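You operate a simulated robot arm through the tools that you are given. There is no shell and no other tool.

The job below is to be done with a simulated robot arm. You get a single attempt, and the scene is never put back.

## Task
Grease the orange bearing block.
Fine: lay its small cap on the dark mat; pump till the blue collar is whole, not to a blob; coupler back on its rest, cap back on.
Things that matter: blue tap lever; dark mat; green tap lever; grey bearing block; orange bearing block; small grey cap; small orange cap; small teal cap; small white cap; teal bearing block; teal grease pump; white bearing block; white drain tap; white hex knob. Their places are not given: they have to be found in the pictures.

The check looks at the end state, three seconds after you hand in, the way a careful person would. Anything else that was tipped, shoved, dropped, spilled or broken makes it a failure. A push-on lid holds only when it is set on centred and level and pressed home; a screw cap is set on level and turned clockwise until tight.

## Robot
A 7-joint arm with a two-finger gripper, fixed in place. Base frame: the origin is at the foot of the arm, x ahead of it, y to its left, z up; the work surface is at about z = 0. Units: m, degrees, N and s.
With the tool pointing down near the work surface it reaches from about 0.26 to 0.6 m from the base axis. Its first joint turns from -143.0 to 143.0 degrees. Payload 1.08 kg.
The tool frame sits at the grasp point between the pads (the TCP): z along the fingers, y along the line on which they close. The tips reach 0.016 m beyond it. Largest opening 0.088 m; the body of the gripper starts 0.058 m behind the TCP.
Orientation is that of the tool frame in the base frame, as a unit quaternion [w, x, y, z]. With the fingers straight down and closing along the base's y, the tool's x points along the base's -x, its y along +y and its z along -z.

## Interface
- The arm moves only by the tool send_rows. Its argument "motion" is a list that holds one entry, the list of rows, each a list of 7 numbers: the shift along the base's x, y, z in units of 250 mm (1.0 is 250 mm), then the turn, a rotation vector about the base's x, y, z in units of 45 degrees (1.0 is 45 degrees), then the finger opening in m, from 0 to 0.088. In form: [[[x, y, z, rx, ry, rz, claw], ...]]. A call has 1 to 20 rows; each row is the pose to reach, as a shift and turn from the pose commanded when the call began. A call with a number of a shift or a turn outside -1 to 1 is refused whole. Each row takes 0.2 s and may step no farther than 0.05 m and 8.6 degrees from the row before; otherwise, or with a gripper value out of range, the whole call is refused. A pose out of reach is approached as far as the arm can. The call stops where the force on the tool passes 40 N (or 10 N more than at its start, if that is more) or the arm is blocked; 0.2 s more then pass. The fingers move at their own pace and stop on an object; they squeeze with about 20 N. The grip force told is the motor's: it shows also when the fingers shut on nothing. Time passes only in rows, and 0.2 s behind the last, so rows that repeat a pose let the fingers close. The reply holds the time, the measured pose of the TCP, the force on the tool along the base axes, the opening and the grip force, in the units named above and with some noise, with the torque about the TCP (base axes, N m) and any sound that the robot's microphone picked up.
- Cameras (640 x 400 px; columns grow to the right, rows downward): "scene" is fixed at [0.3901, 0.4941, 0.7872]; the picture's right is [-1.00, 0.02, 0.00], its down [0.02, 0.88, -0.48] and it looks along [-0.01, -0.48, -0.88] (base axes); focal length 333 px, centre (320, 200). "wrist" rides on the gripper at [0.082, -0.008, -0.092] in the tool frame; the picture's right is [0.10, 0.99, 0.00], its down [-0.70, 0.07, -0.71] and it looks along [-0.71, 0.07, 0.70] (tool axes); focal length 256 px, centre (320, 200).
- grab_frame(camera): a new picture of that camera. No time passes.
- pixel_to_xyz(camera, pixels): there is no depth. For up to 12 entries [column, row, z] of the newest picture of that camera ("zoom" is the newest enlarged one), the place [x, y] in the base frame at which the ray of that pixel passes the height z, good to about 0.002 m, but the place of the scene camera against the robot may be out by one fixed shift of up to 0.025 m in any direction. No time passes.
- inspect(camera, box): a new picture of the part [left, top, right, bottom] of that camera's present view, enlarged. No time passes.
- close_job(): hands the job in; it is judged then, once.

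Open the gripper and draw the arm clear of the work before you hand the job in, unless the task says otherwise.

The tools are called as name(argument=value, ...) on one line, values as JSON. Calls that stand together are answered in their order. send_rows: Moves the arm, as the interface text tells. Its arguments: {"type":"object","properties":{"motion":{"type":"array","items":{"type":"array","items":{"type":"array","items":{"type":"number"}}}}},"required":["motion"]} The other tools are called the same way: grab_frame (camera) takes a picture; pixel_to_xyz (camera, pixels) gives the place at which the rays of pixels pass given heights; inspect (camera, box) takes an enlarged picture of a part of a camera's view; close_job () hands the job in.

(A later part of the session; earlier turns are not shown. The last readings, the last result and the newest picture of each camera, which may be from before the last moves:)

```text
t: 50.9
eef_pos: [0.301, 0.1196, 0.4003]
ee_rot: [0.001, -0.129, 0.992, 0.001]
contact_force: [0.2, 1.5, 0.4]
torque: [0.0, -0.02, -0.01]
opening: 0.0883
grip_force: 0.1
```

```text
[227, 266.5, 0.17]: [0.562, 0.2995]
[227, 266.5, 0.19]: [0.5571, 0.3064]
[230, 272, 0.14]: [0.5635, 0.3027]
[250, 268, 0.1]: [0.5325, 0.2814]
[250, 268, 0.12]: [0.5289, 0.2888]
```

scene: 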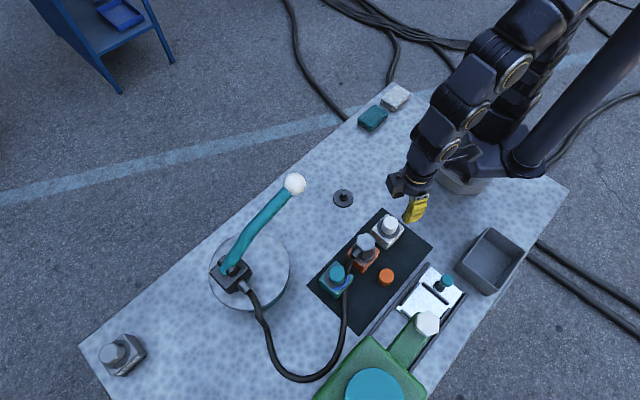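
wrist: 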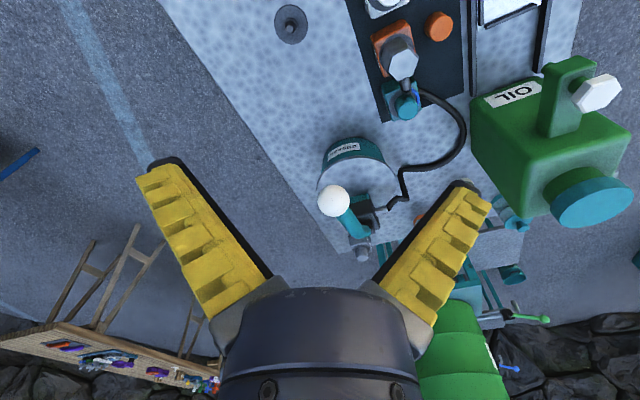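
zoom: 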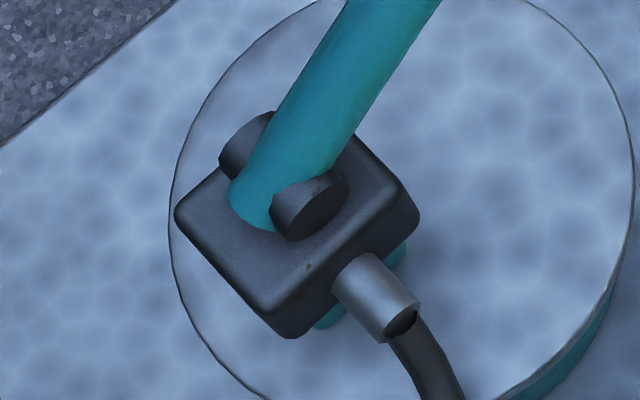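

The pivot is at about (0.57, 0.314, 0.17), so the lever swings in a vertical plane at azimuth ~45° with arm length ≈0.2 m. I yaw back to 45° so the fingers straddle the ball across that plane, and move above it.

send_rows(motion=[[[0.1, 0.05, 0, 0, 0, 0.133, 0.08], [0.2, 0.1, 0, 0, 0, 0.267, 0.08], [0.3, 0.15, 0, 0, 0, 0.4, 0.075], [0.42, 0.21, -0.06, 0, 0, 0.533, 0.07], [0.54, 0.276, -0.14, 0, 0, 0.667, 0.07], [0.54, 0.276, -0.24, 0, 0, 0.667, 0.07]]])

grab_frame(camera="wrist")

inspect(camera="scene", box=[220, 110, 380, 290])

```text
t: 52.3
eef_pos: [0.4356, 0.1886, 0.3393]
ee_rot: [0.002, -0.384, 0.924, 0.0]
contact_force: [-0.3, 0.1, 0.8]
torque: [-0.02, 0.03, 0.02]
opening: 0.0732
grip_force: 1.8
```

```text
taken
```

wrist: 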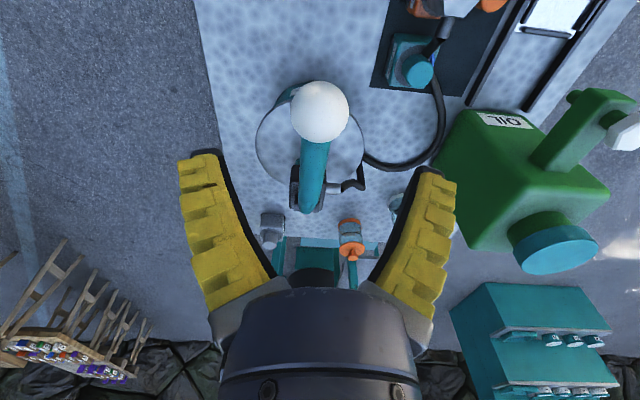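

```text
2.22 times, centred on (300, 200) of scene
```

zoom: 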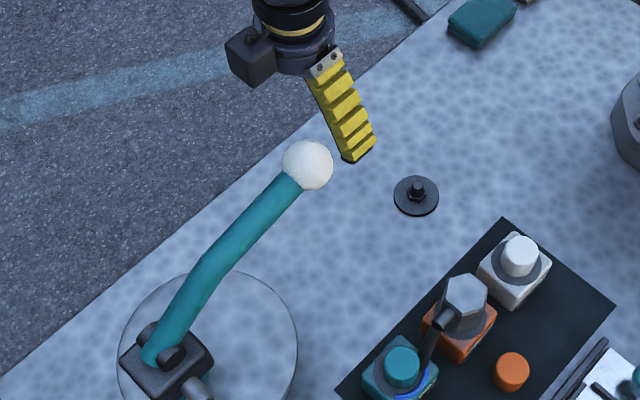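

The ball is centred under the gripper (320,110) and the lever lines up with the tool plane. I descend so the fingers straddle it.

send_rows(motion=[[[0, 0, -0.1, 0, 0, 0, 0.07], [0, 0, -0.2, 0, 0, 0, 0.07], [0, 0, -0.26, 0, 0, 0, 0.07], [0, 0, -0.296, 0, 0, 0, 0.065]]])

grab_frame(camera="wrist")

inspect(camera="scene", box=[220, 110, 380, 290])

```text
t: 53.3
eef_pos: [0.4374, 0.189, 0.2647]
ee_rot: [0.002, -0.382, 0.924, 0.001]
contact_force: [-0.2, -0.4, -0.4]
torque: [-0.01, -0.02, -0.01]
opening: 0.0684
grip_force: 2.7
```

```text
taken
```

wrist: 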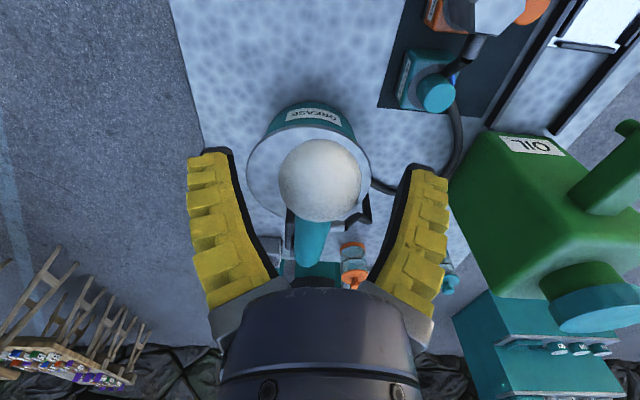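

```text
2.22 times, centred on (300, 200) of scene
```

zoom: 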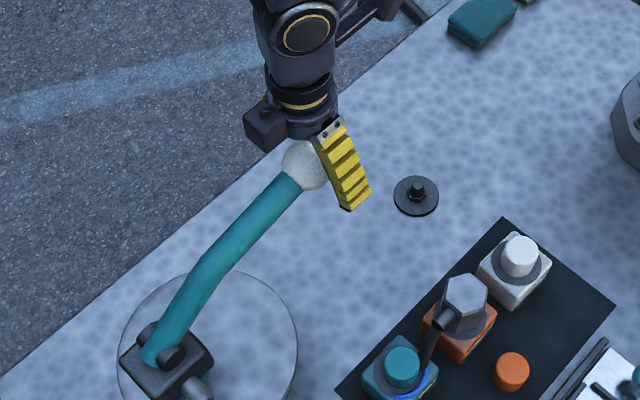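

The ball sits centrally between the pads. I close on it stepwise.

send_rows(motion=[[[0, 0, 0, 0, 0, 0, 0.055], [0, 0, 0, 0, 0, 0, 0.048], [0, 0, 0, 0, 0, 0, 0.042], [0, 0, 0, 0, 0, 0, 0.036], [0, 0, 0, 0, 0, 0, 0.03]]])

inspect(camera="wrist", box=[220, 90, 420, 290])

```text
t: 54.5
eef_pos: [0.4367, 0.1891, 0.2651]
ee_rot: [0.001, -0.382, 0.924, 0.001]
contact_force: [-5.5, -2.7, 6.3]
torque: [0.31, -0.25, 0.04]
opening: 0.035
grip_force: 21.8
```

```text
2.00 times, centred on (320, 190) of wrist
```

zoom: 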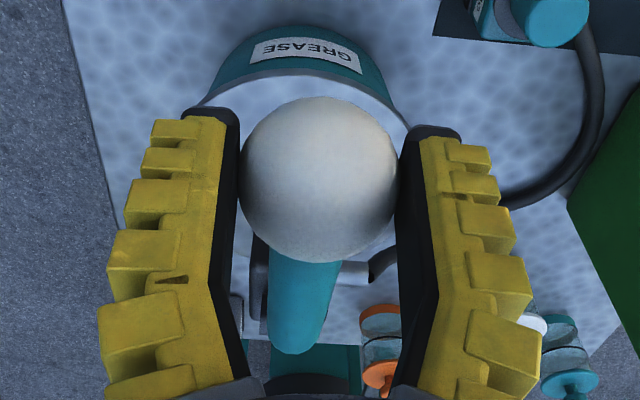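

The ball is gripped (opening 0.035). I start a small downward stroke along the arc and watch forces and sound.

send_rows(motion=[[[-0.008, -0.008, -0.026, 0, 0, 0, 0.02], [-0.016, -0.016, -0.052, 0, 0, 0, 0.02], [-0.0243, -0.0243, -0.078, 0, 0, 0, 0.02]]])

grab_frame(camera="wrist")

inspect(camera="scene", box=[220, 110, 380, 290])

```text
t: 55.3
eef_pos: [0.4303, 0.1836, 0.2449]
ee_rot: [0.003, -0.383, 0.924, 0.0]
contact_force: [8.0, 4.4, 2.6]
torque: [0.33, -0.34, -0.04]
opening: 0.0348
grip_force: 22.4
```

```text
taken
```

wrist: 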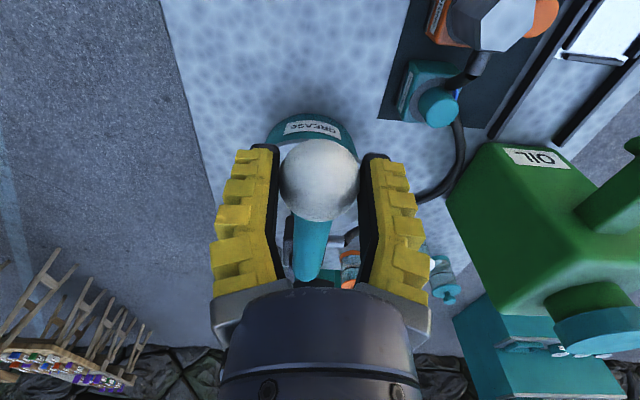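

```text
2.22 times, centred on (300, 200) of scene
```

zoom: 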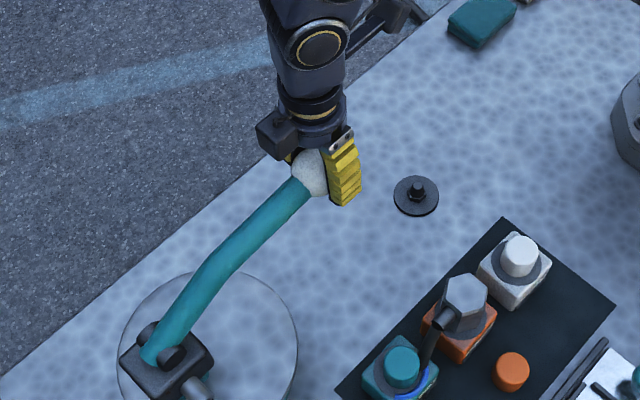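

The lever follows; an inward pull of ~9 N shows my arc runs slightly too far outward. I continue down with less outward motion.

send_rows(motion=[[[0, 0, -0.026, 0, 0, 0, 0.02], [0, 0, -0.052, 0, 0, 0, 0.02], [-0.003, -0.003, -0.08, 0, 0, 0, 0.02]]])

inspect(camera="scene", box=[310, 210, 410, 310])

```text
t: 56.1
eef_pos: [0.4297, 0.1801, 0.2255]
ee_rot: [0.0, -0.383, 0.924, 0.0]
contact_force: [-1.7, -9.8, 6.1]
torque: [0.09, -0.13, -0.06]
opening: 0.0367
grip_force: 22.2
```

```text
4.00 times, centred on (360, 260) of scene
```

zoom: 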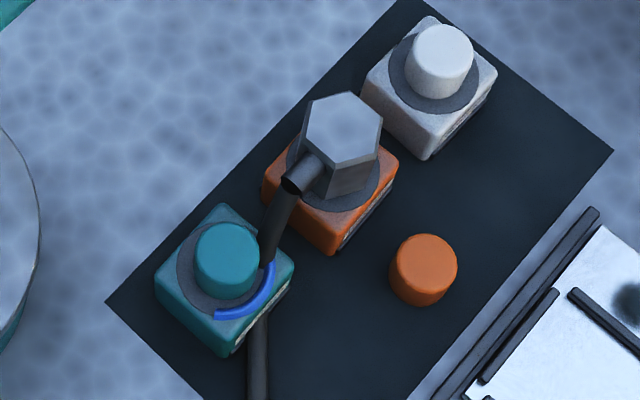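

The radial force now flips to ~8 N outward, so the true arc lies between; I estimate the current lever angle at ~10°. No blue yet on the orange ring, so I continue down along the refined arc.

send_rows(motion=[[[-0.006, -0.006, -0.026, 0, 0, 0, 0.02], [-0.01, -0.01, -0.052, 0, 0, 0, 0.02], [-0.0127, -0.0127, -0.079, 0, 0, 0, 0.02]]])

inspect(camera="scene", box=[310, 210, 410, 310])

grab_frame(camera="wrist")

```text
t: 56.9
eef_pos: [0.4269, 0.1796, 0.2052]
ee_rot: [0.003, -0.384, 0.924, 0.002]
contact_force: [15.2, -1.5, 5.2]
torque: [0.29, -0.38, 0.01]
opening: 0.0379
grip_force: 22.6
```

```text
4.00 times, centred on (360, 260) of scene
```

zoom: 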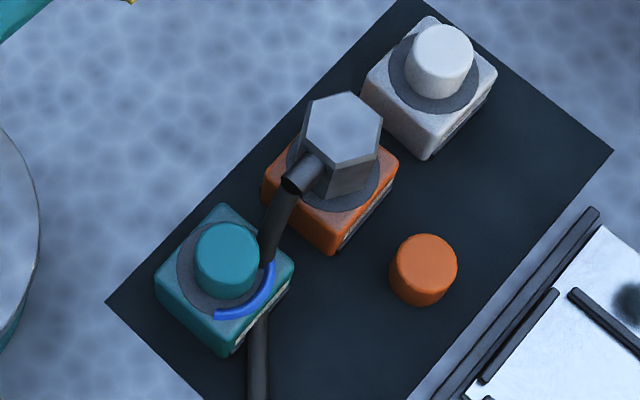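

```text
taken
```

wrist: 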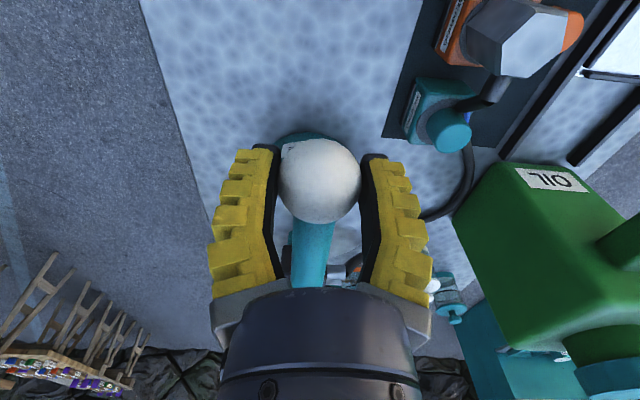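

Forces show ~10 N radial and ~12 N sideways: the swing plane is slightly off 45°. I continue down with a small correction toward +x.

send_rows(motion=[[[0.01, -0.001, -0.02, 0, 0, 0, 0.02], [0.013, -0.0016, -0.046, 0, 0, 0, 0.02], [0.013, -0.0016, -0.072, 0, 0, 0, 0.02]]])

inspect(camera="scene", box=[310, 210, 410, 310])

inspect(camera="scene", box=[210, 130, 370, 300])

```text
t: 57.7
eef_pos: [0.4274, 0.1804, 0.1867]
ee_rot: [-0.003, -0.384, 0.923, 0.002]
contact_force: [-13.4, 4.6, 6.1]
torque: [0.23, -0.13, 0.05]
opening: 0.0382
grip_force: 22.1
```

```text
4.00 times, centred on (360, 260) of scene
```

zoom: 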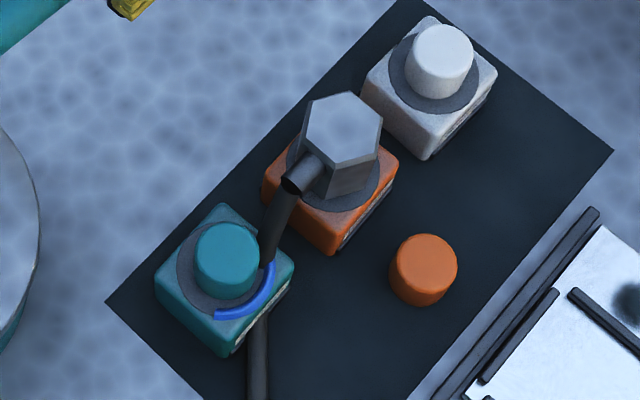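

```text
2.35 times, centred on (290, 215) of scene
```

zoom: 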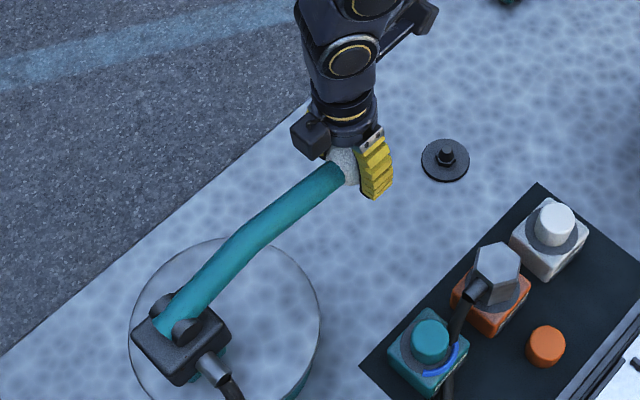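

The correction overshot (force now -13 N in x); the true path lies between. The lever is still moving down freely, so I continue with half the correction undone.

send_rows(motion=[[[-0.006, 0.002, -0.01, 0, 0, 0, 0.02], [-0.006, 0.002, -0.036, 0, 0, 0, 0.02], [-0.006, 0.002, -0.062, 0, 0, 0, 0.02], [-0.005, 0.003, -0.085, 0, 0, 0, 0.02]]])

inspect(camera="scene", box=[310, 210, 410, 310])

grab_frame(camera="wrist")

```text
t: 58.7
eef_pos: [0.4275, 0.1801, 0.1652]
ee_rot: [0.001, -0.384, 0.923, 0.001]
contact_force: [-14.4, 9.5, 7.0]
torque: [0.26, -0.15, 0.01]
opening: 0.0389
grip_force: 22.0
```

```text
4.00 times, centred on (360, 260) of scene
```

zoom: 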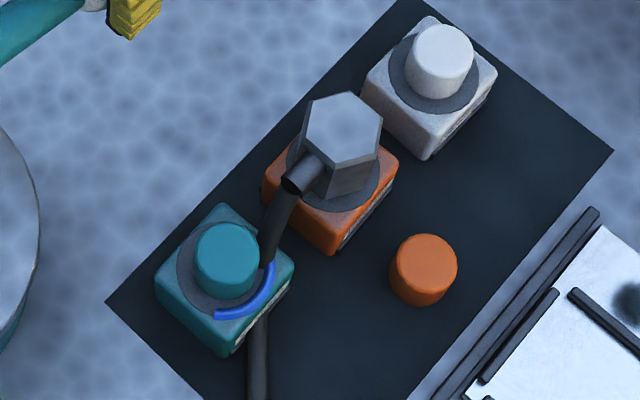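

```text
taken
```

wrist: 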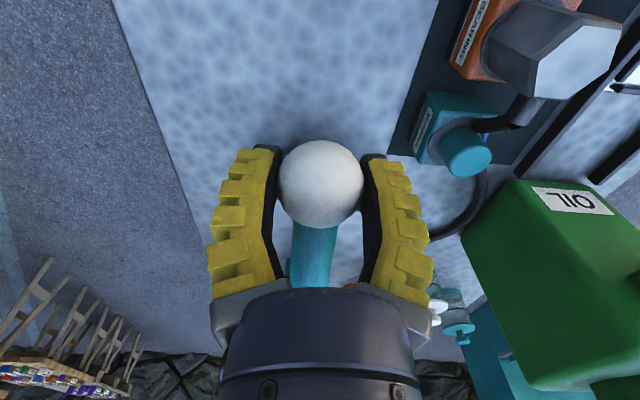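

Sideways load of ~17 N means I'm now offset the other way; resistance to the stroke itself is only ~7 N. I correct laterally and continue down.

send_rows(motion=[[[-0.004, 0.005, -0.01, 0, 0, 0, 0.02], [-0.002, 0.009, -0.034, 0, 0, 0, 0.02], [0.0, 0.011, -0.058, 0, 0, 0, 0.02], [0.002, 0.0124, -0.08, 0, 0, 0, 0.02]]])

inspect(camera="scene", box=[310, 210, 410, 310])

inspect(camera="scene", box=[210, 130, 370, 300])

```text
t: 59.7
eef_pos: [0.4294, 0.1822, 0.1454]
ee_rot: [0.001, -0.383, 0.924, 0.001]
contact_force: [3.9, -6.0, 6.5]
torque: [0.02, -0.06, 0.02]
opening: 0.041
grip_force: 22.1
```

```text
4.00 times, centred on (360, 260) of scene
```

zoom: 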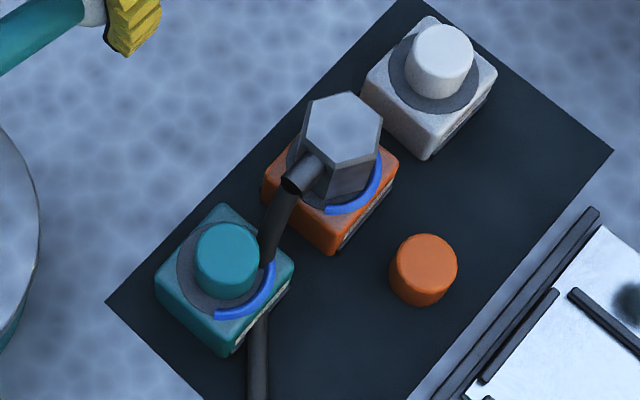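

```text
2.35 times, centred on (290, 215) of scene
```

zoom: 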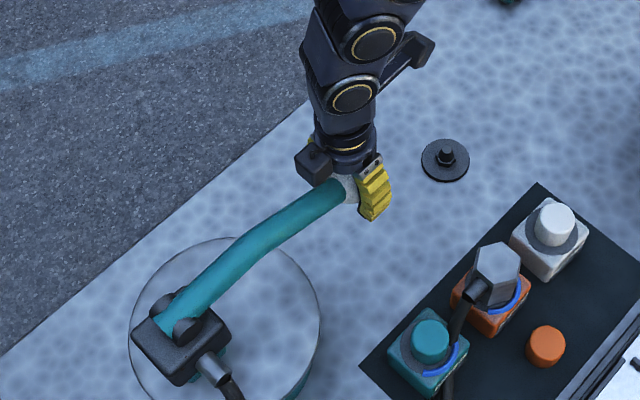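

A blue arc appeared on the orange ring at the bottom of the stroke. I zoom in to judge its size, then raise the lever along the fitted arc (radius ≈0.21 m).

inspect(camera="scene", box=[335, 220, 395, 280])

send_rows(motion=[[[-0.0016, -0.0034, 0.037, 0, 0, 0, 0.02], [-0.0032, -0.0068, 0.074, 0, 0, 0, 0.02], [-0.0054, -0.009, 0.114, 0, 0, 0, 0.02], [-0.0072, -0.0108, 0.154, 0, 0, 0, 0.02], [-0.0066, -0.0102, 0.194, 0, 0, 0, 0.02], [-0.0056, -0.0092, 0.234, 0, 0, 0, 0.02], [-0.002, -0.006, 0.274, 0, 0, 0, 0.02], [0.0012, -0.0024, 0.314, 0, 0, 0, 0.02]]])

inspect(camera="scene", box=[220, 110, 420, 310])

```text
6.67 times, centred on (365, 250) of scene
```

zoom: 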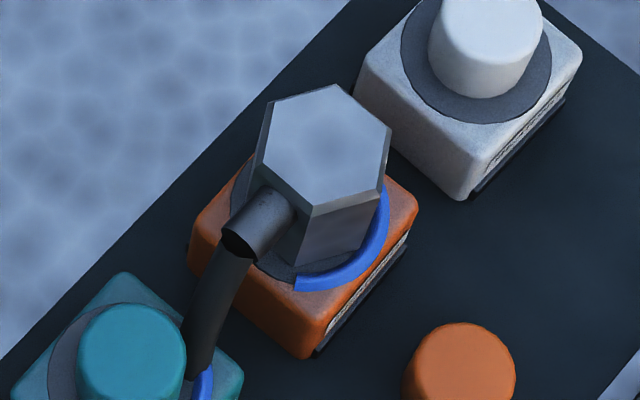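

```text
t: 61.5
eef_pos: [0.4291, 0.1812, 0.2245]
ee_rot: [0.0, -0.382, 0.924, 0.0]
contact_force: [4.8, -8.4, 3.5]
torque: [0.1, -0.22, -0.06]
opening: 0.0274
grip_force: 22.0
```

```text
2.00 times, centred on (320, 210) of scene
```

zoom: 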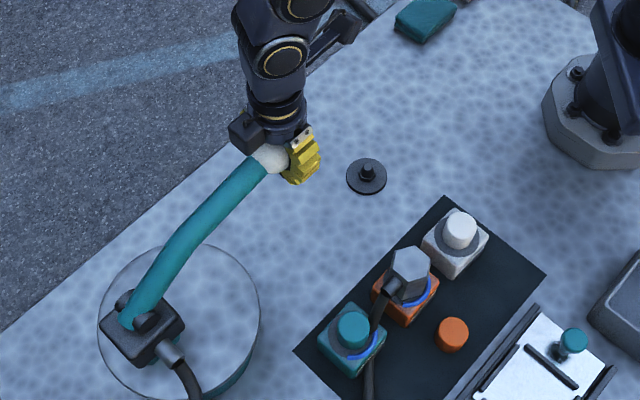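

The opening dropped to 0.027: the fingertips are slipping off the top of the ball. I open, look at where the ball stays, and regrip lower.

send_rows(motion=[[[0, 0, 0, 0, 0, 0, 0.04], [0, 0, 0, 0, 0, 0, 0.055], [0, 0, 0, 0, 0, 0, 0.065], [0, 0, 0, 0, 0, 0, 0.07], [0, 0, 0, 0, 0, 0, 0.07]]])

grab_frame(camera="wrist")

inspect(camera="scene", box=[210, 130, 370, 300])

```text
t: 62.7
eef_pos: [0.4278, 0.1819, 0.2237]
ee_rot: [0.0, -0.383, 0.924, 0.001]
contact_force: [-0.7, -0.2, 0.6]
torque: [0.01, 0.0, 0.01]
opening: 0.073
grip_force: 2.1
```

```text
taken
```

wrist: 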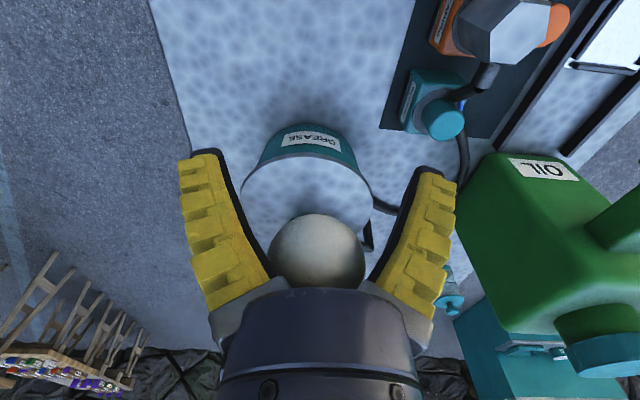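

```text
2.35 times, centred on (290, 215) of scene
```

zoom: 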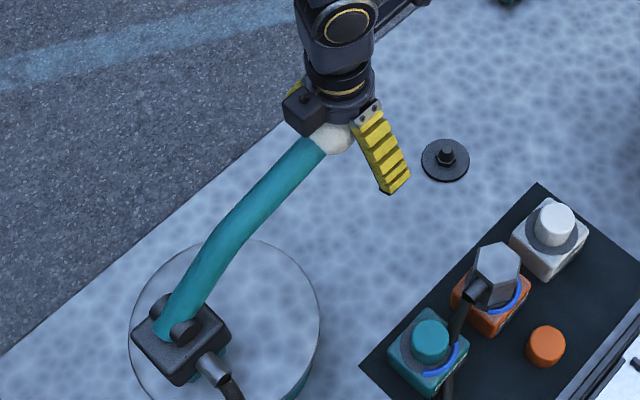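

The lever springs back up by itself: the ball is back at z≈0.263, just under the gripper palm (ball at row 255). So I can pump by pushing with the palm while the open fingers cage the ball; first I align over it.

send_rows(motion=[[[0.015, 0.015, 0.02, 0, 0, 0, 0.06], [0.029, 0.029, 0.02, 0, 0, 0, 0.06], [0.029, 0.029, 0.02, 0, 0, 0, 0.06]]])

grab_frame(camera="wrist")

inspect(camera="scene", box=[335, 220, 395, 280])

```text
t: 63.5
eef_pos: [0.4356, 0.1881, 0.2282]
ee_rot: [0.0, -0.382, 0.924, 0.001]
contact_force: [-0.2, -0.3, 0.8]
torque: [-0.01, 0.02, 0.02]
opening: 0.0639
grip_force: 3.3
```

```text
taken
```

wrist: 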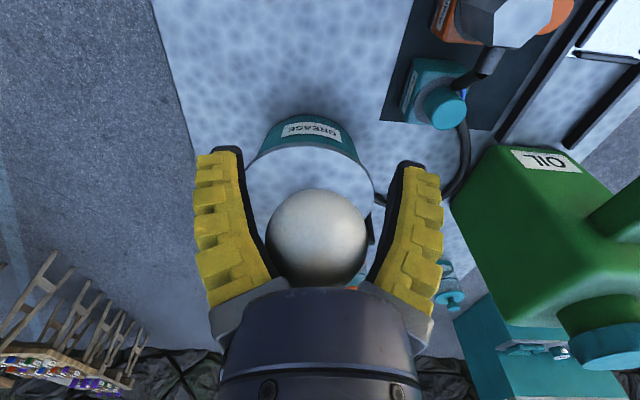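

```text
6.67 times, centred on (365, 250) of scene
```

zoom: 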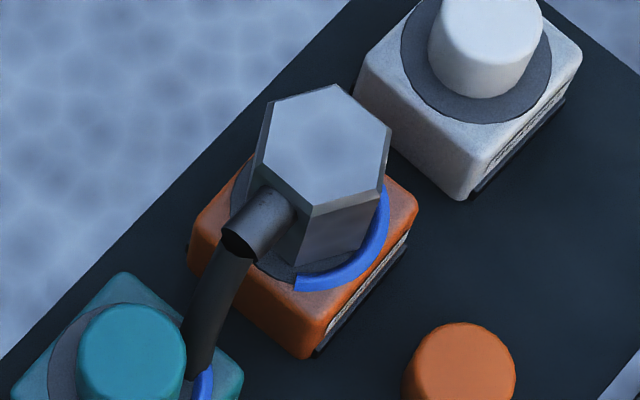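

The arc spans roughly a third of the ring. The ball is centred beneath the palm, so I do the second stroke down along the arc, stopping a little short of the earlier bottom to check.

send_rows(motion=[[[-0.0085, -0.0085, -0.052, 0, 0, 0, 0.06], [-0.0168, -0.0168, -0.092, 0, 0, 0, 0.06], [-0.0235, -0.0235, -0.132, 0, 0, 0, 0.06], [-0.0288, -0.0288, -0.172, 0, 0, 0, 0.06], [-0.033, -0.033, -0.212, 0, 0, 0, 0.06], [-0.0356, -0.0356, -0.252, 0, 0, 0, 0.06], [-0.0372, -0.0372, -0.292, 0, 0, 0, 0.06], [-0.0372, -0.0372, -0.332, 0, 0, 0, 0.06], [-0.036, -0.036, -0.372, 0, 0, 0, 0.06]]])

grab_frame(camera="wrist")

inspect(camera="scene", box=[335, 220, 395, 280])

inspect(camera="scene", box=[210, 130, 370, 300])

```text
t: 65.5
eef_pos: [0.4271, 0.1809, 0.1365]
ee_rot: [0.0, -0.382, 0.924, 0.001]
contact_force: [3.8, -4.5, 4.8]
torque: [0.22, 0.08, 0.06]
opening: 0.0625
grip_force: 1.9
```

```text
taken
```

wrist: 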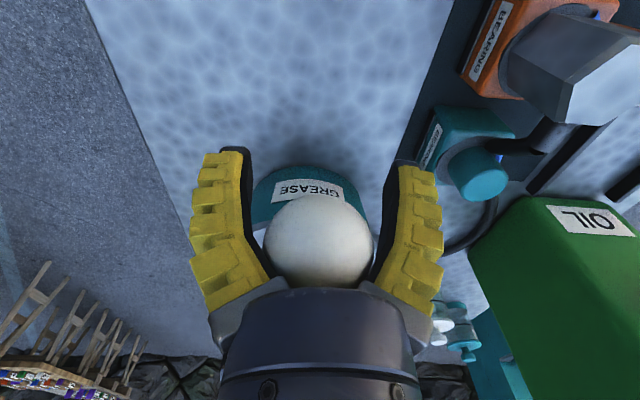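

```text
6.67 times, centred on (365, 250) of scene
```

zoom: 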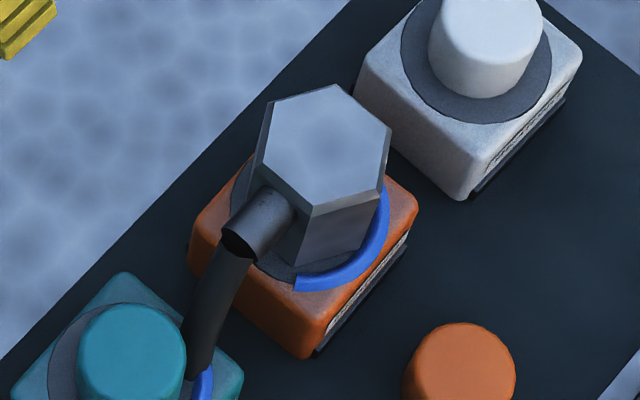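

```text
2.35 times, centred on (290, 215) of scene
```

zoom: 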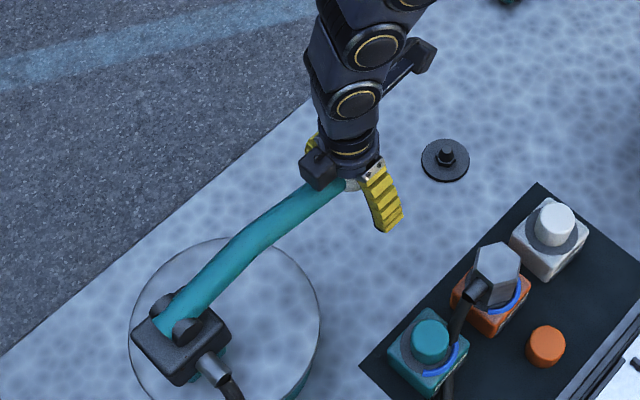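

The palm pushes the ball well with low force (~5 N). I continue down 1 cm at a time and check the collar.

send_rows(motion=[[[0.0014, 0.0014, -0.02, 0, 0, 0, 0.06], [0.0028, 0.0028, -0.04, 0, 0, 0, 0.06], [0.0046, 0.0046, -0.06, 0, 0, 0, 0.06]]])

inspect(camera="scene", box=[335, 220, 395, 280])

```text
t: 66.3
eef_pos: [0.4271, 0.1815, 0.1218]
ee_rot: [0.001, -0.383, 0.924, 0.002]
contact_force: [2.1, -6.6, 5.3]
torque: [0.24, -0.03, -0.02]
opening: 0.0659
grip_force: 3.2
```

```text
6.67 times, centred on (365, 250) of scene
```

zoom: 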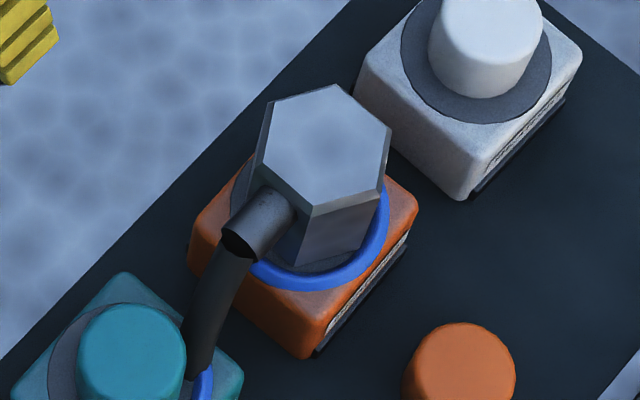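

The second stroke registered: the blue now extends under the hose stub. I return to the top along the arc and then inspect how much of the ring is still bare.

send_rows(motion=[[[-0.0046, -0.0046, 0.06, 0, 0, 0, 0.06], [-0.0058, -0.0058, 0.1, 0, 0, 0, 0.06], [-0.0058, -0.0058, 0.14, 0, 0, 0, 0.06], [-0.0042, -0.0042, 0.18, 0, 0, 0, 0.06], [-0.0016, -0.0016, 0.22, 0, 0, 0, 0.06], [0.0026, 0.0026, 0.26, 0, 0, 0, 0.06], [0.0079, 0.0079, 0.3, 0, 0, 0, 0.06], [0.0146, 0.0146, 0.34, 0, 0, 0, 0.06], [0.0229, 0.0229, 0.38, 0, 0, 0, 0.06], [0.0314, 0.0314, 0.432, 0, 0, 0, 0.06]]])

grab_frame(camera="wrist")

inspect(camera="scene", box=[335, 220, 395, 280])

```text
t: 68.5
eef_pos: [0.4341, 0.1886, 0.2284]
ee_rot: [0.0, -0.384, 0.923, 0.0]
contact_force: [0.1, -0.9, -0.7]
torque: [-0.01, 0.04, -0.02]
opening: 0.0636
grip_force: 3.2
```

```text
taken
```

wrist: 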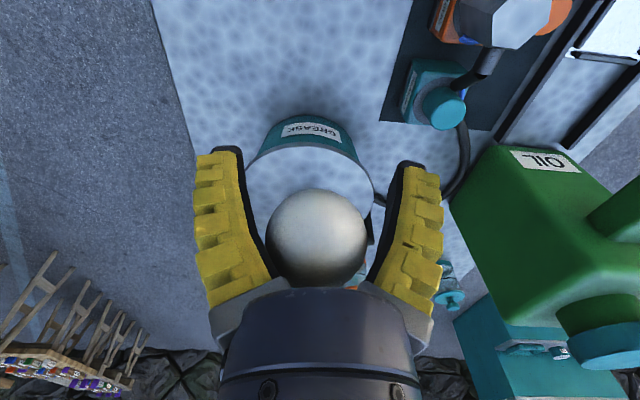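

```text
6.67 times, centred on (365, 250) of scene
```

zoom: 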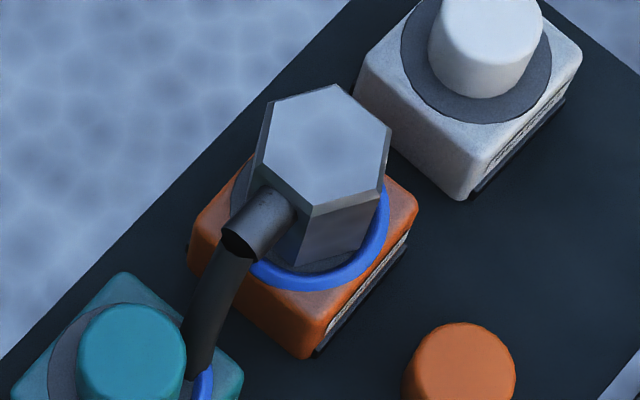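

The lever is back at the top. I raise clear of the ball and go look at the orange ring from the white-block side to see the hidden part.

send_rows(motion=[[[0, 0, 0.18, 0, 0, 0, 0.06], [0, 0, 0.36, 0, 0, 0, 0.06], [-0.08, 0, 0.5, 0, 0, 0, 0.06], [-0.26, -0.02, 0.5, 0, 0, 0, 0.06], [-0.44, -0.05, 0.46, 0, 0, 0, 0.06], [-0.62, -0.08, 0.38, 0, 0, 0, 0.06], [-0.78, -0.11, 0.3, 0, 0, 0, 0.06], [-0.84, -0.13, 0.2, 0, 0, 0, 0.06], [-0.84, -0.13, 0.06, 0, 0, 0, 0.06]]])

grab_frame(camera="wrist")

inspect(camera="wrist", box=[250, 80, 390, 220])

```text
t: 70.5
eef_pos: [0.2251, 0.1559, 0.2449]
ee_rot: [0.001, -0.383, 0.924, 0.002]
contact_force: [0.1, 0.4, -0.1]
torque: [-0.03, -0.02, 0.03]
opening: 0.064
grip_force: 2.7
```

```text
taken
```

wrist: 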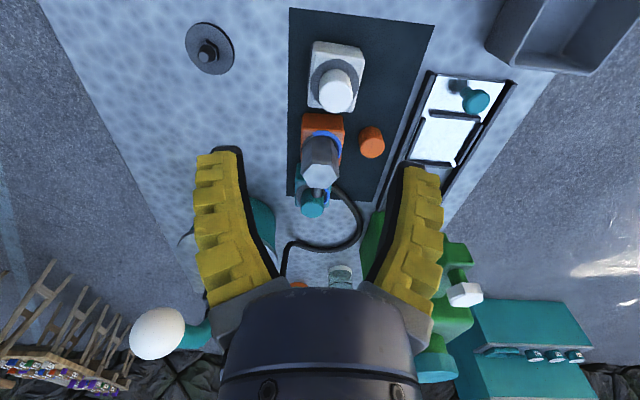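

```text
2.86 times, centred on (320, 150) of wrist
```

zoom: 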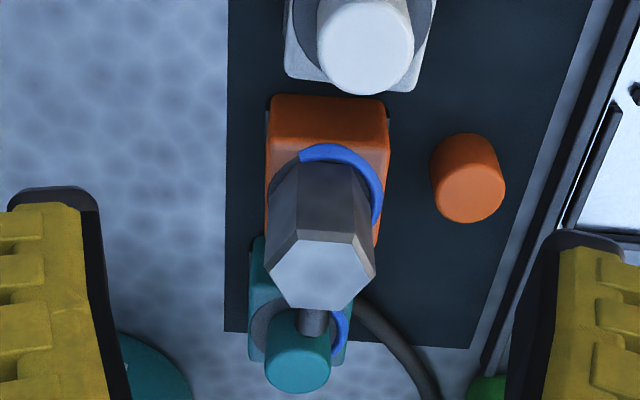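

From here the blue runs from the near-left of the ring clockwise around the right side. I zoom in more and then look from the left side where bare ring remains.

inspect(camera="wrist", box=[290, 110, 350, 170])

inspect(camera="scene", box=[345, 230, 385, 270])

```text
6.67 times, centred on (320, 140) of wrist
```

zoom: 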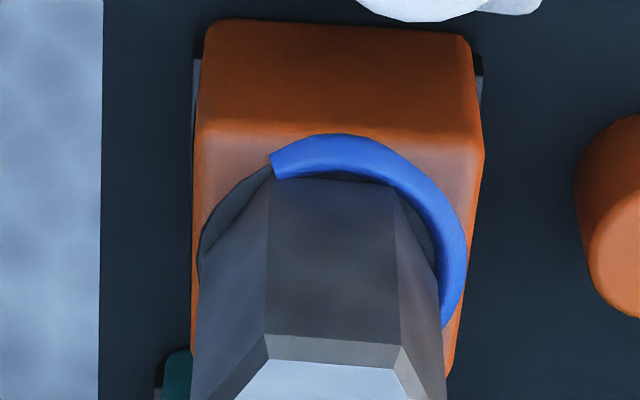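

```text
10.00 times, centred on (365, 250) of scene
```

zoom: 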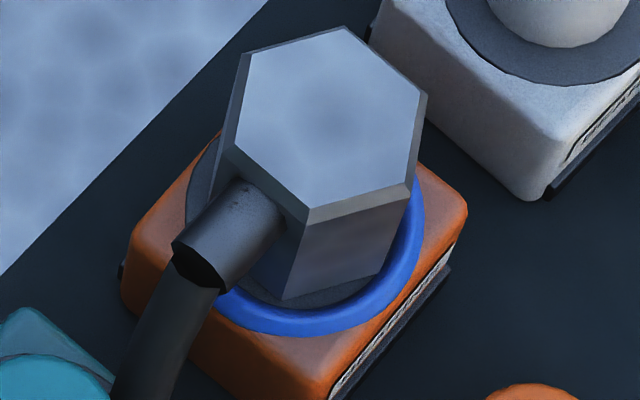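

The blue starts near azimuth 257° and its other end is hidden by the stub, somewhere between azimuth 39° and -16°. I yaw to 90° and look from the rest side to see that end.

send_rows(motion=[[[0.06, -0.03, 0, 0, 0, 0.16, 0.06], [0.12, -0.06, 0, 0, 0, 0.33, 0.06], [0.18, -0.09, 0, 0, 0, 0.5, 0.06], [0.24, -0.13, 0, 0, 0, 0.67, 0.06], [0.3, -0.16, 0, 0, 0, 0.84, 0.06], [0.36, -0.18, -0.08, 0, 0, 1.0, 0.06]]])

grab_frame(camera="wrist")

```text
t: 71.9
eef_pos: [0.3155, 0.1111, 0.2235]
ee_rot: [0.0, 0.709, -0.705, -0.001]
contact_force: [0.1, -0.3, -0.3]
torque: [0.02, 0.02, -0.03]
opening: 0.064
grip_force: 3.3
```

```text
taken
```

wrist: 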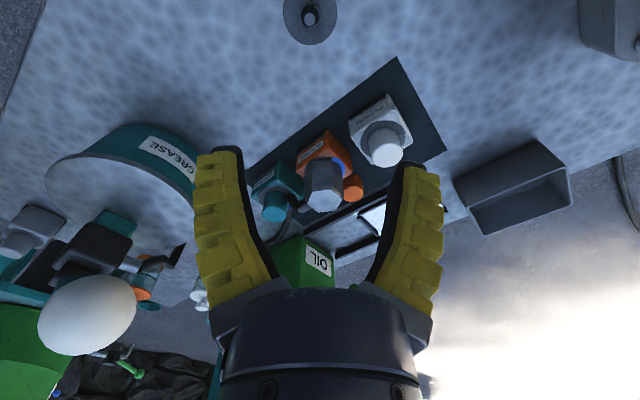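

inspect(camera="wrist", box=[290, 125, 370, 215])

```text
4.44 times, centred on (330, 170) of wrist
```

zoom: 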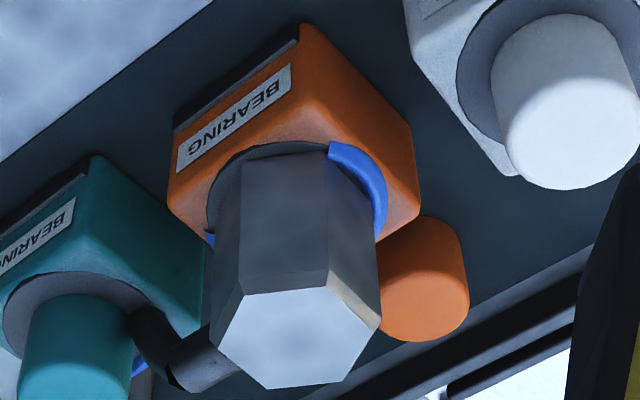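

The arc now spans about 227° (azimuth 247° round to 20°), so roughly 133° remains. Flow seems to depend on how far the lever goes past a threshold, so I'll return to the ball for a third stroke with checks every few mm.

send_rows(motion=[[[0, 0, 0.16, 0, 0, -0.16, 0.06], [0, 0, 0.32, 0, 0, -0.33, 0.06], [0.06, 0.04, 0.46, 0, 0, -0.5, 0.06], [0.2, 0.12, 0.52, 0, 0, -0.67, 0.06], [0.34, 0.21, 0.52, 0, 0, -0.84, 0.06], [0.48, 0.31, 0.52, 0, 0, -1.0, 0.06], [0.48, 0.31, 0.52, 0, 0, -1.0, 0.06]]])

grab_frame(camera="wrist")

```text
t: 73.5
eef_pos: [0.4366, 0.1897, 0.3547]
ee_rot: [0.001, -0.382, 0.924, 0.001]
contact_force: [-0.1, -0.2, -0.5]
torque: [0.02, 0.0, -0.02]
opening: 0.0642
grip_force: 2.9
```

```text
taken
```

wrist: 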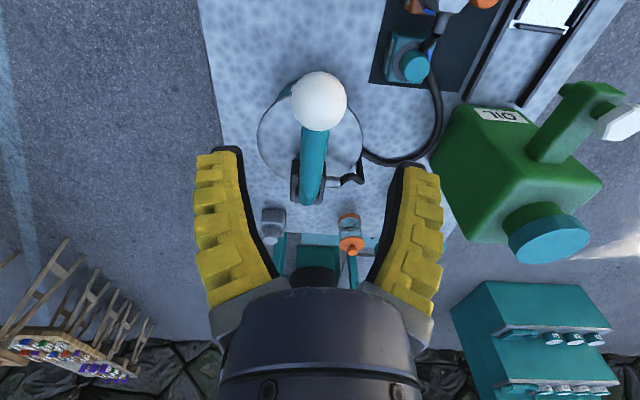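

Aligned above the ball again. I descend over it and push the lever down to just before the flow threshold (as in stroke two).

send_rows(motion=[[[0, 0, -0.16, 0, 0, 0, 0.06], [0, 0, -0.32, 0, 0, 0, 0.06], [0, 0, -0.44, 0, 0, 0, 0.06], [0, 0, -0.5, 0, 0, 0, 0.06], [-0.0085, -0.0085, -0.552, 0, 0, 0, 0.06], [-0.0168, -0.0168, -0.592, 0, 0, 0, 0.06], [-0.0235, -0.0235, -0.632, 0, 0, 0, 0.06], [-0.0288, -0.0288, -0.672, 0, 0, 0, 0.06], [-0.033, -0.033, -0.712, 0, 0, 0, 0.06], [-0.0356, -0.0356, -0.752, 0, 0, 0, 0.06], [-0.0372, -0.0372, -0.792, 0, 0, 0, 0.06], [-0.0372, -0.0372, -0.832, 0, 0, 0, 0.06], [-0.036, -0.036, -0.872, 0, 0, 0, 0.06]]])

grab_frame(camera="wrist")

inspect(camera="wrist", box=[450, 0, 640, 120])

inspect(camera="scene", box=[345, 230, 385, 270])

```text
t: 76.3
eef_pos: [0.4267, 0.1793, 0.1351]
ee_rot: [0.0, -0.382, 0.924, 0.001]
contact_force: [1.2, -0.1, 0.8]
torque: [0.03, 0.1, 0.02]
opening: 0.0622
grip_force: 8.8
```

```text
taken
```

wrist: 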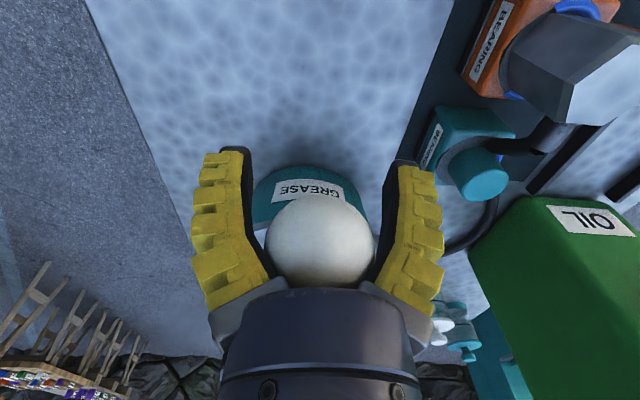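

```text
3.33 times, centred on (545, 60) of wrist
```

zoom: 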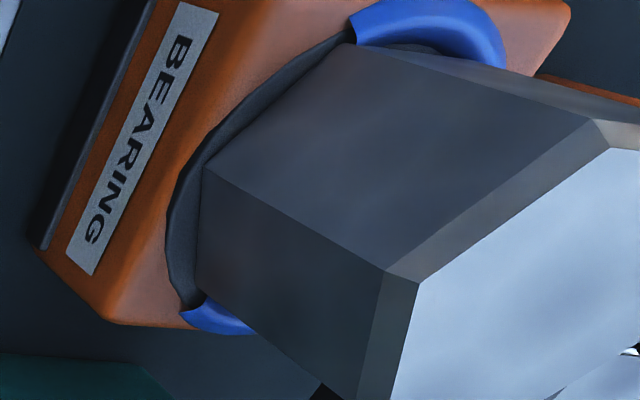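

```text
10.00 times, centred on (365, 250) of scene
```

zoom: 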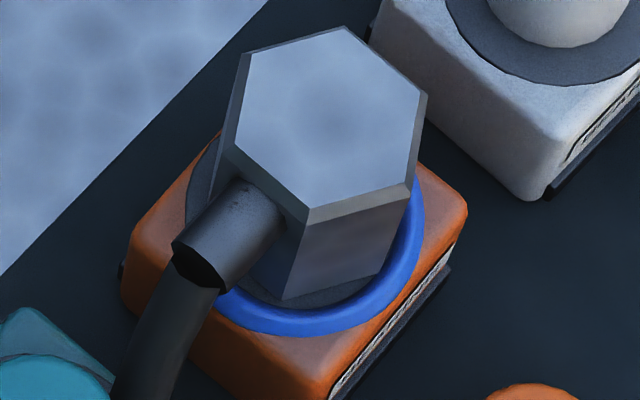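

The wrist view now shows the bare gap clearly between blue ends at zoom (350,20) and (190,310). I advance the lever 5 mm and watch the gap.

send_rows(motion=[[[0.0007, 0.0007, -0.01, 0, 0, 0, 0.06], [0.0014, 0.0014, -0.02, 0, 0, 0, 0.06]]])

inspect(camera="wrist", box=[450, 0, 640, 120])

```text
t: 76.9
eef_pos: [0.4278, 0.1803, 0.1319]
ee_rot: [0.0, -0.383, 0.924, 0.001]
contact_force: [1.0, -0.9, 0.5]
torque: [0.06, 0.06, 0.0]
opening: 0.0622
grip_force: 2.3
```

```text
3.33 times, centred on (545, 60) of wrist
```

zoom: 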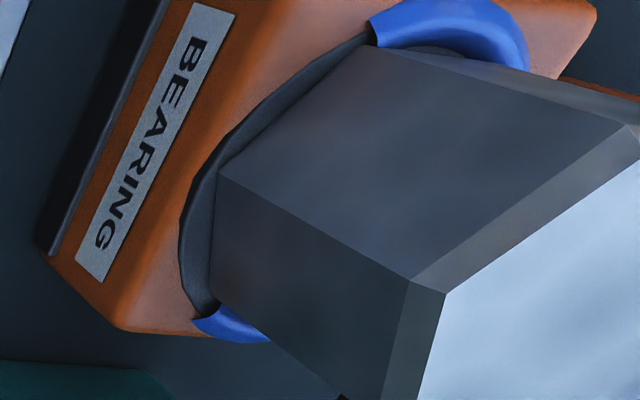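

No change yet; continuing 2.5 mm at a time.

send_rows(motion=[[[0.0009, 0.0009, -0.01, 0, 0, 0, 0.06], [0.0018, 0.0018, -0.02, 0, 0, 0, 0.06]]])

inspect(camera="wrist", box=[450, 0, 640, 120])

grab_frame(camera="wrist")

```text
t: 77.5
eef_pos: [0.4275, 0.1804, 0.1253]
ee_rot: [0.0, -0.382, 0.924, 0.001]
contact_force: [1.1, -3.2, 4.2]
torque: [0.08, 0.02, -0.02]
opening: 0.0626
grip_force: 2.1
```

```text
3.33 times, centred on (545, 60) of wrist
```

zoom: 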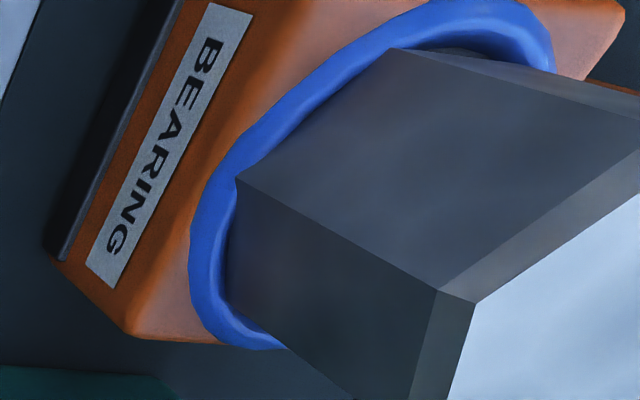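

```text
taken
```

wrist: 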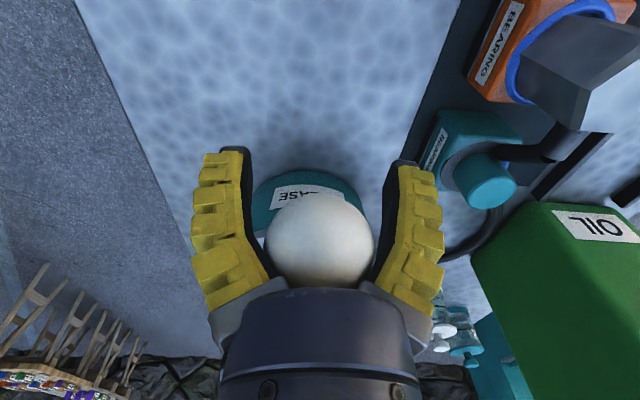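

The blue collar is now whole all the way round, so three strokes suffice. I let the lever rise back along its arc and then lift clear of the ball.

send_rows(motion=[[[-0.0032, -0.0032, 0.04, 0, 0, 0, 0.06], [-0.0044, -0.0044, 0.08, 0, 0, 0, 0.06], [-0.0044, -0.0044, 0.12, 0, 0, 0, 0.06], [-0.0028, -0.0028, 0.16, 0, 0, 0, 0.06], [-0.0002, -0.0002, 0.2, 0, 0, 0, 0.06], [0.004, 0.004, 0.24, 0, 0, 0, 0.06], [0.0093, 0.0093, 0.28, 0, 0, 0, 0.06], [0.016, 0.016, 0.32, 0, 0, 0, 0.06], [0.0243, 0.0243, 0.36, 0, 0, 0, 0.06], [0.0328, 0.0328, 0.412, 0, 0, 0, 0.06], [0.0328, 0.0328, 0.56, 0, 0, 0, 0.06], [0.0328, 0.0328, 0.74, 0, 0, 0, 0.06], [0.0328, 0.0328, 0.912, 0, 0, 0, 0.06]]])

grab_frame(camera="wrist")

grab_frame(camera="scene")

inspect(camera="scene", box=[335, 220, 395, 280])

```text
t: 80.3
eef_pos: [0.4351, 0.1889, 0.3532]
ee_rot: [0.0, -0.383, 0.924, 0.0]
contact_force: [-0.4, 0.3, -0.8]
torque: [0.0, -0.04, 0.02]
opening: 0.064
grip_force: 2.6
```

```text
taken
```

wrist: 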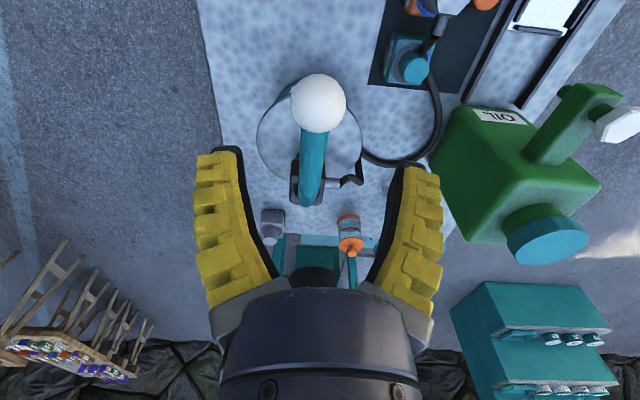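

```text
taken
```

scene: 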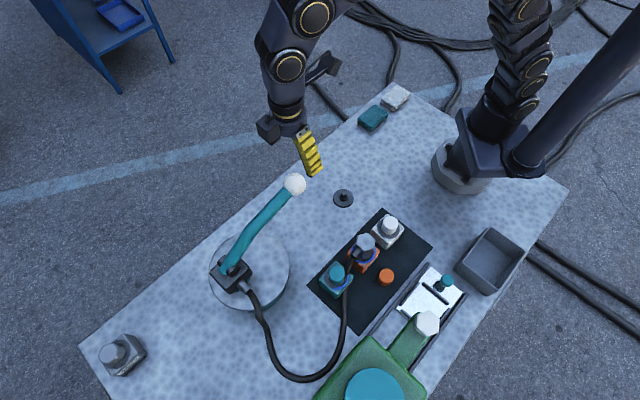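

```text
6.67 times, centred on (365, 250) of scene
```

zoom: 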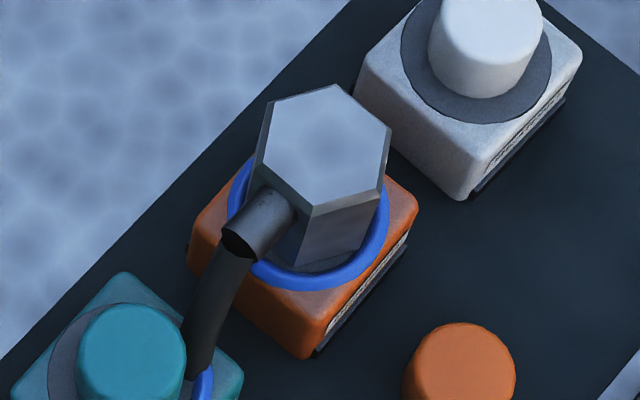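

The collar is whole and the lever is back up. Now I return to the coupler at yaw 15°, hovering above it.

send_rows(motion=[[[-0.12, 0.04, 0, 0, 0, -0.133, 0.07], [-0.26, 0.09, -0.02, 0, 0, -0.267, 0.07], [-0.4, 0.15, -0.1, 0, 0, -0.4, 0.07], [-0.5, 0.19, -0.24, 0, 0, -0.533, 0.07], [-0.568, 0.217, -0.4, 0, 0, -0.667, 0.07], [-0.568, 0.217, -0.56, 0, 0, -0.667, 0.07], [-0.568, 0.217, -0.7, 0, 0, -0.667, 0.07], [-0.568, 0.217, -0.78, 0, 0, -0.667, 0.07], [-0.568, 0.217, -0.78, 0, 0, -0.667, 0.07]]])

grab_frame(camera="wrist")

inspect(camera="wrist", box=[240, 30, 400, 190])

```text
t: 82.3
eef_pos: [0.2932, 0.244, 0.1589]
ee_rot: [0.001, -0.13, 0.992, 0.001]
contact_force: [-0.1, -0.8, -0.2]
torque: [0.01, -0.01, -0.01]
opening: 0.0731
grip_force: 2.2
```

```text
taken
```

wrist: 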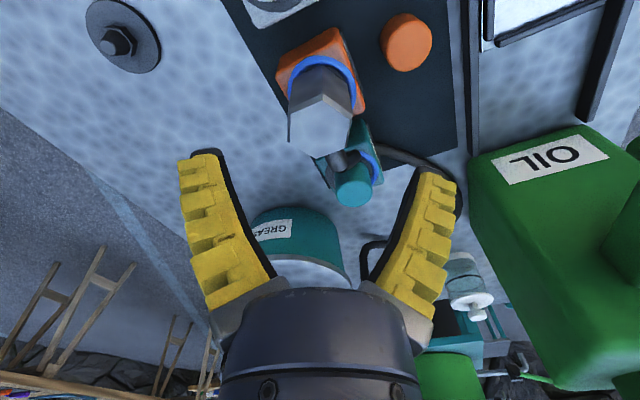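

```text
2.50 times, centred on (320, 110) of wrist
```

zoom: 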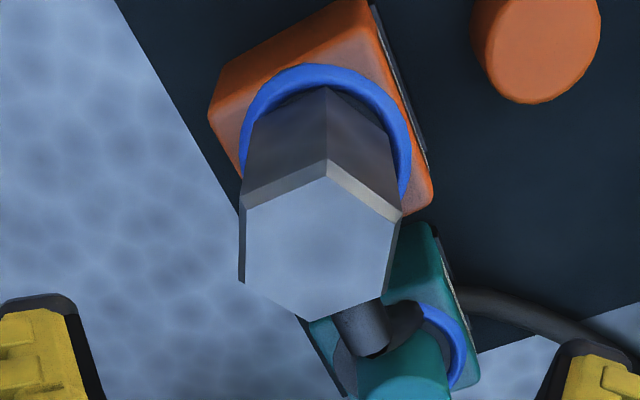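

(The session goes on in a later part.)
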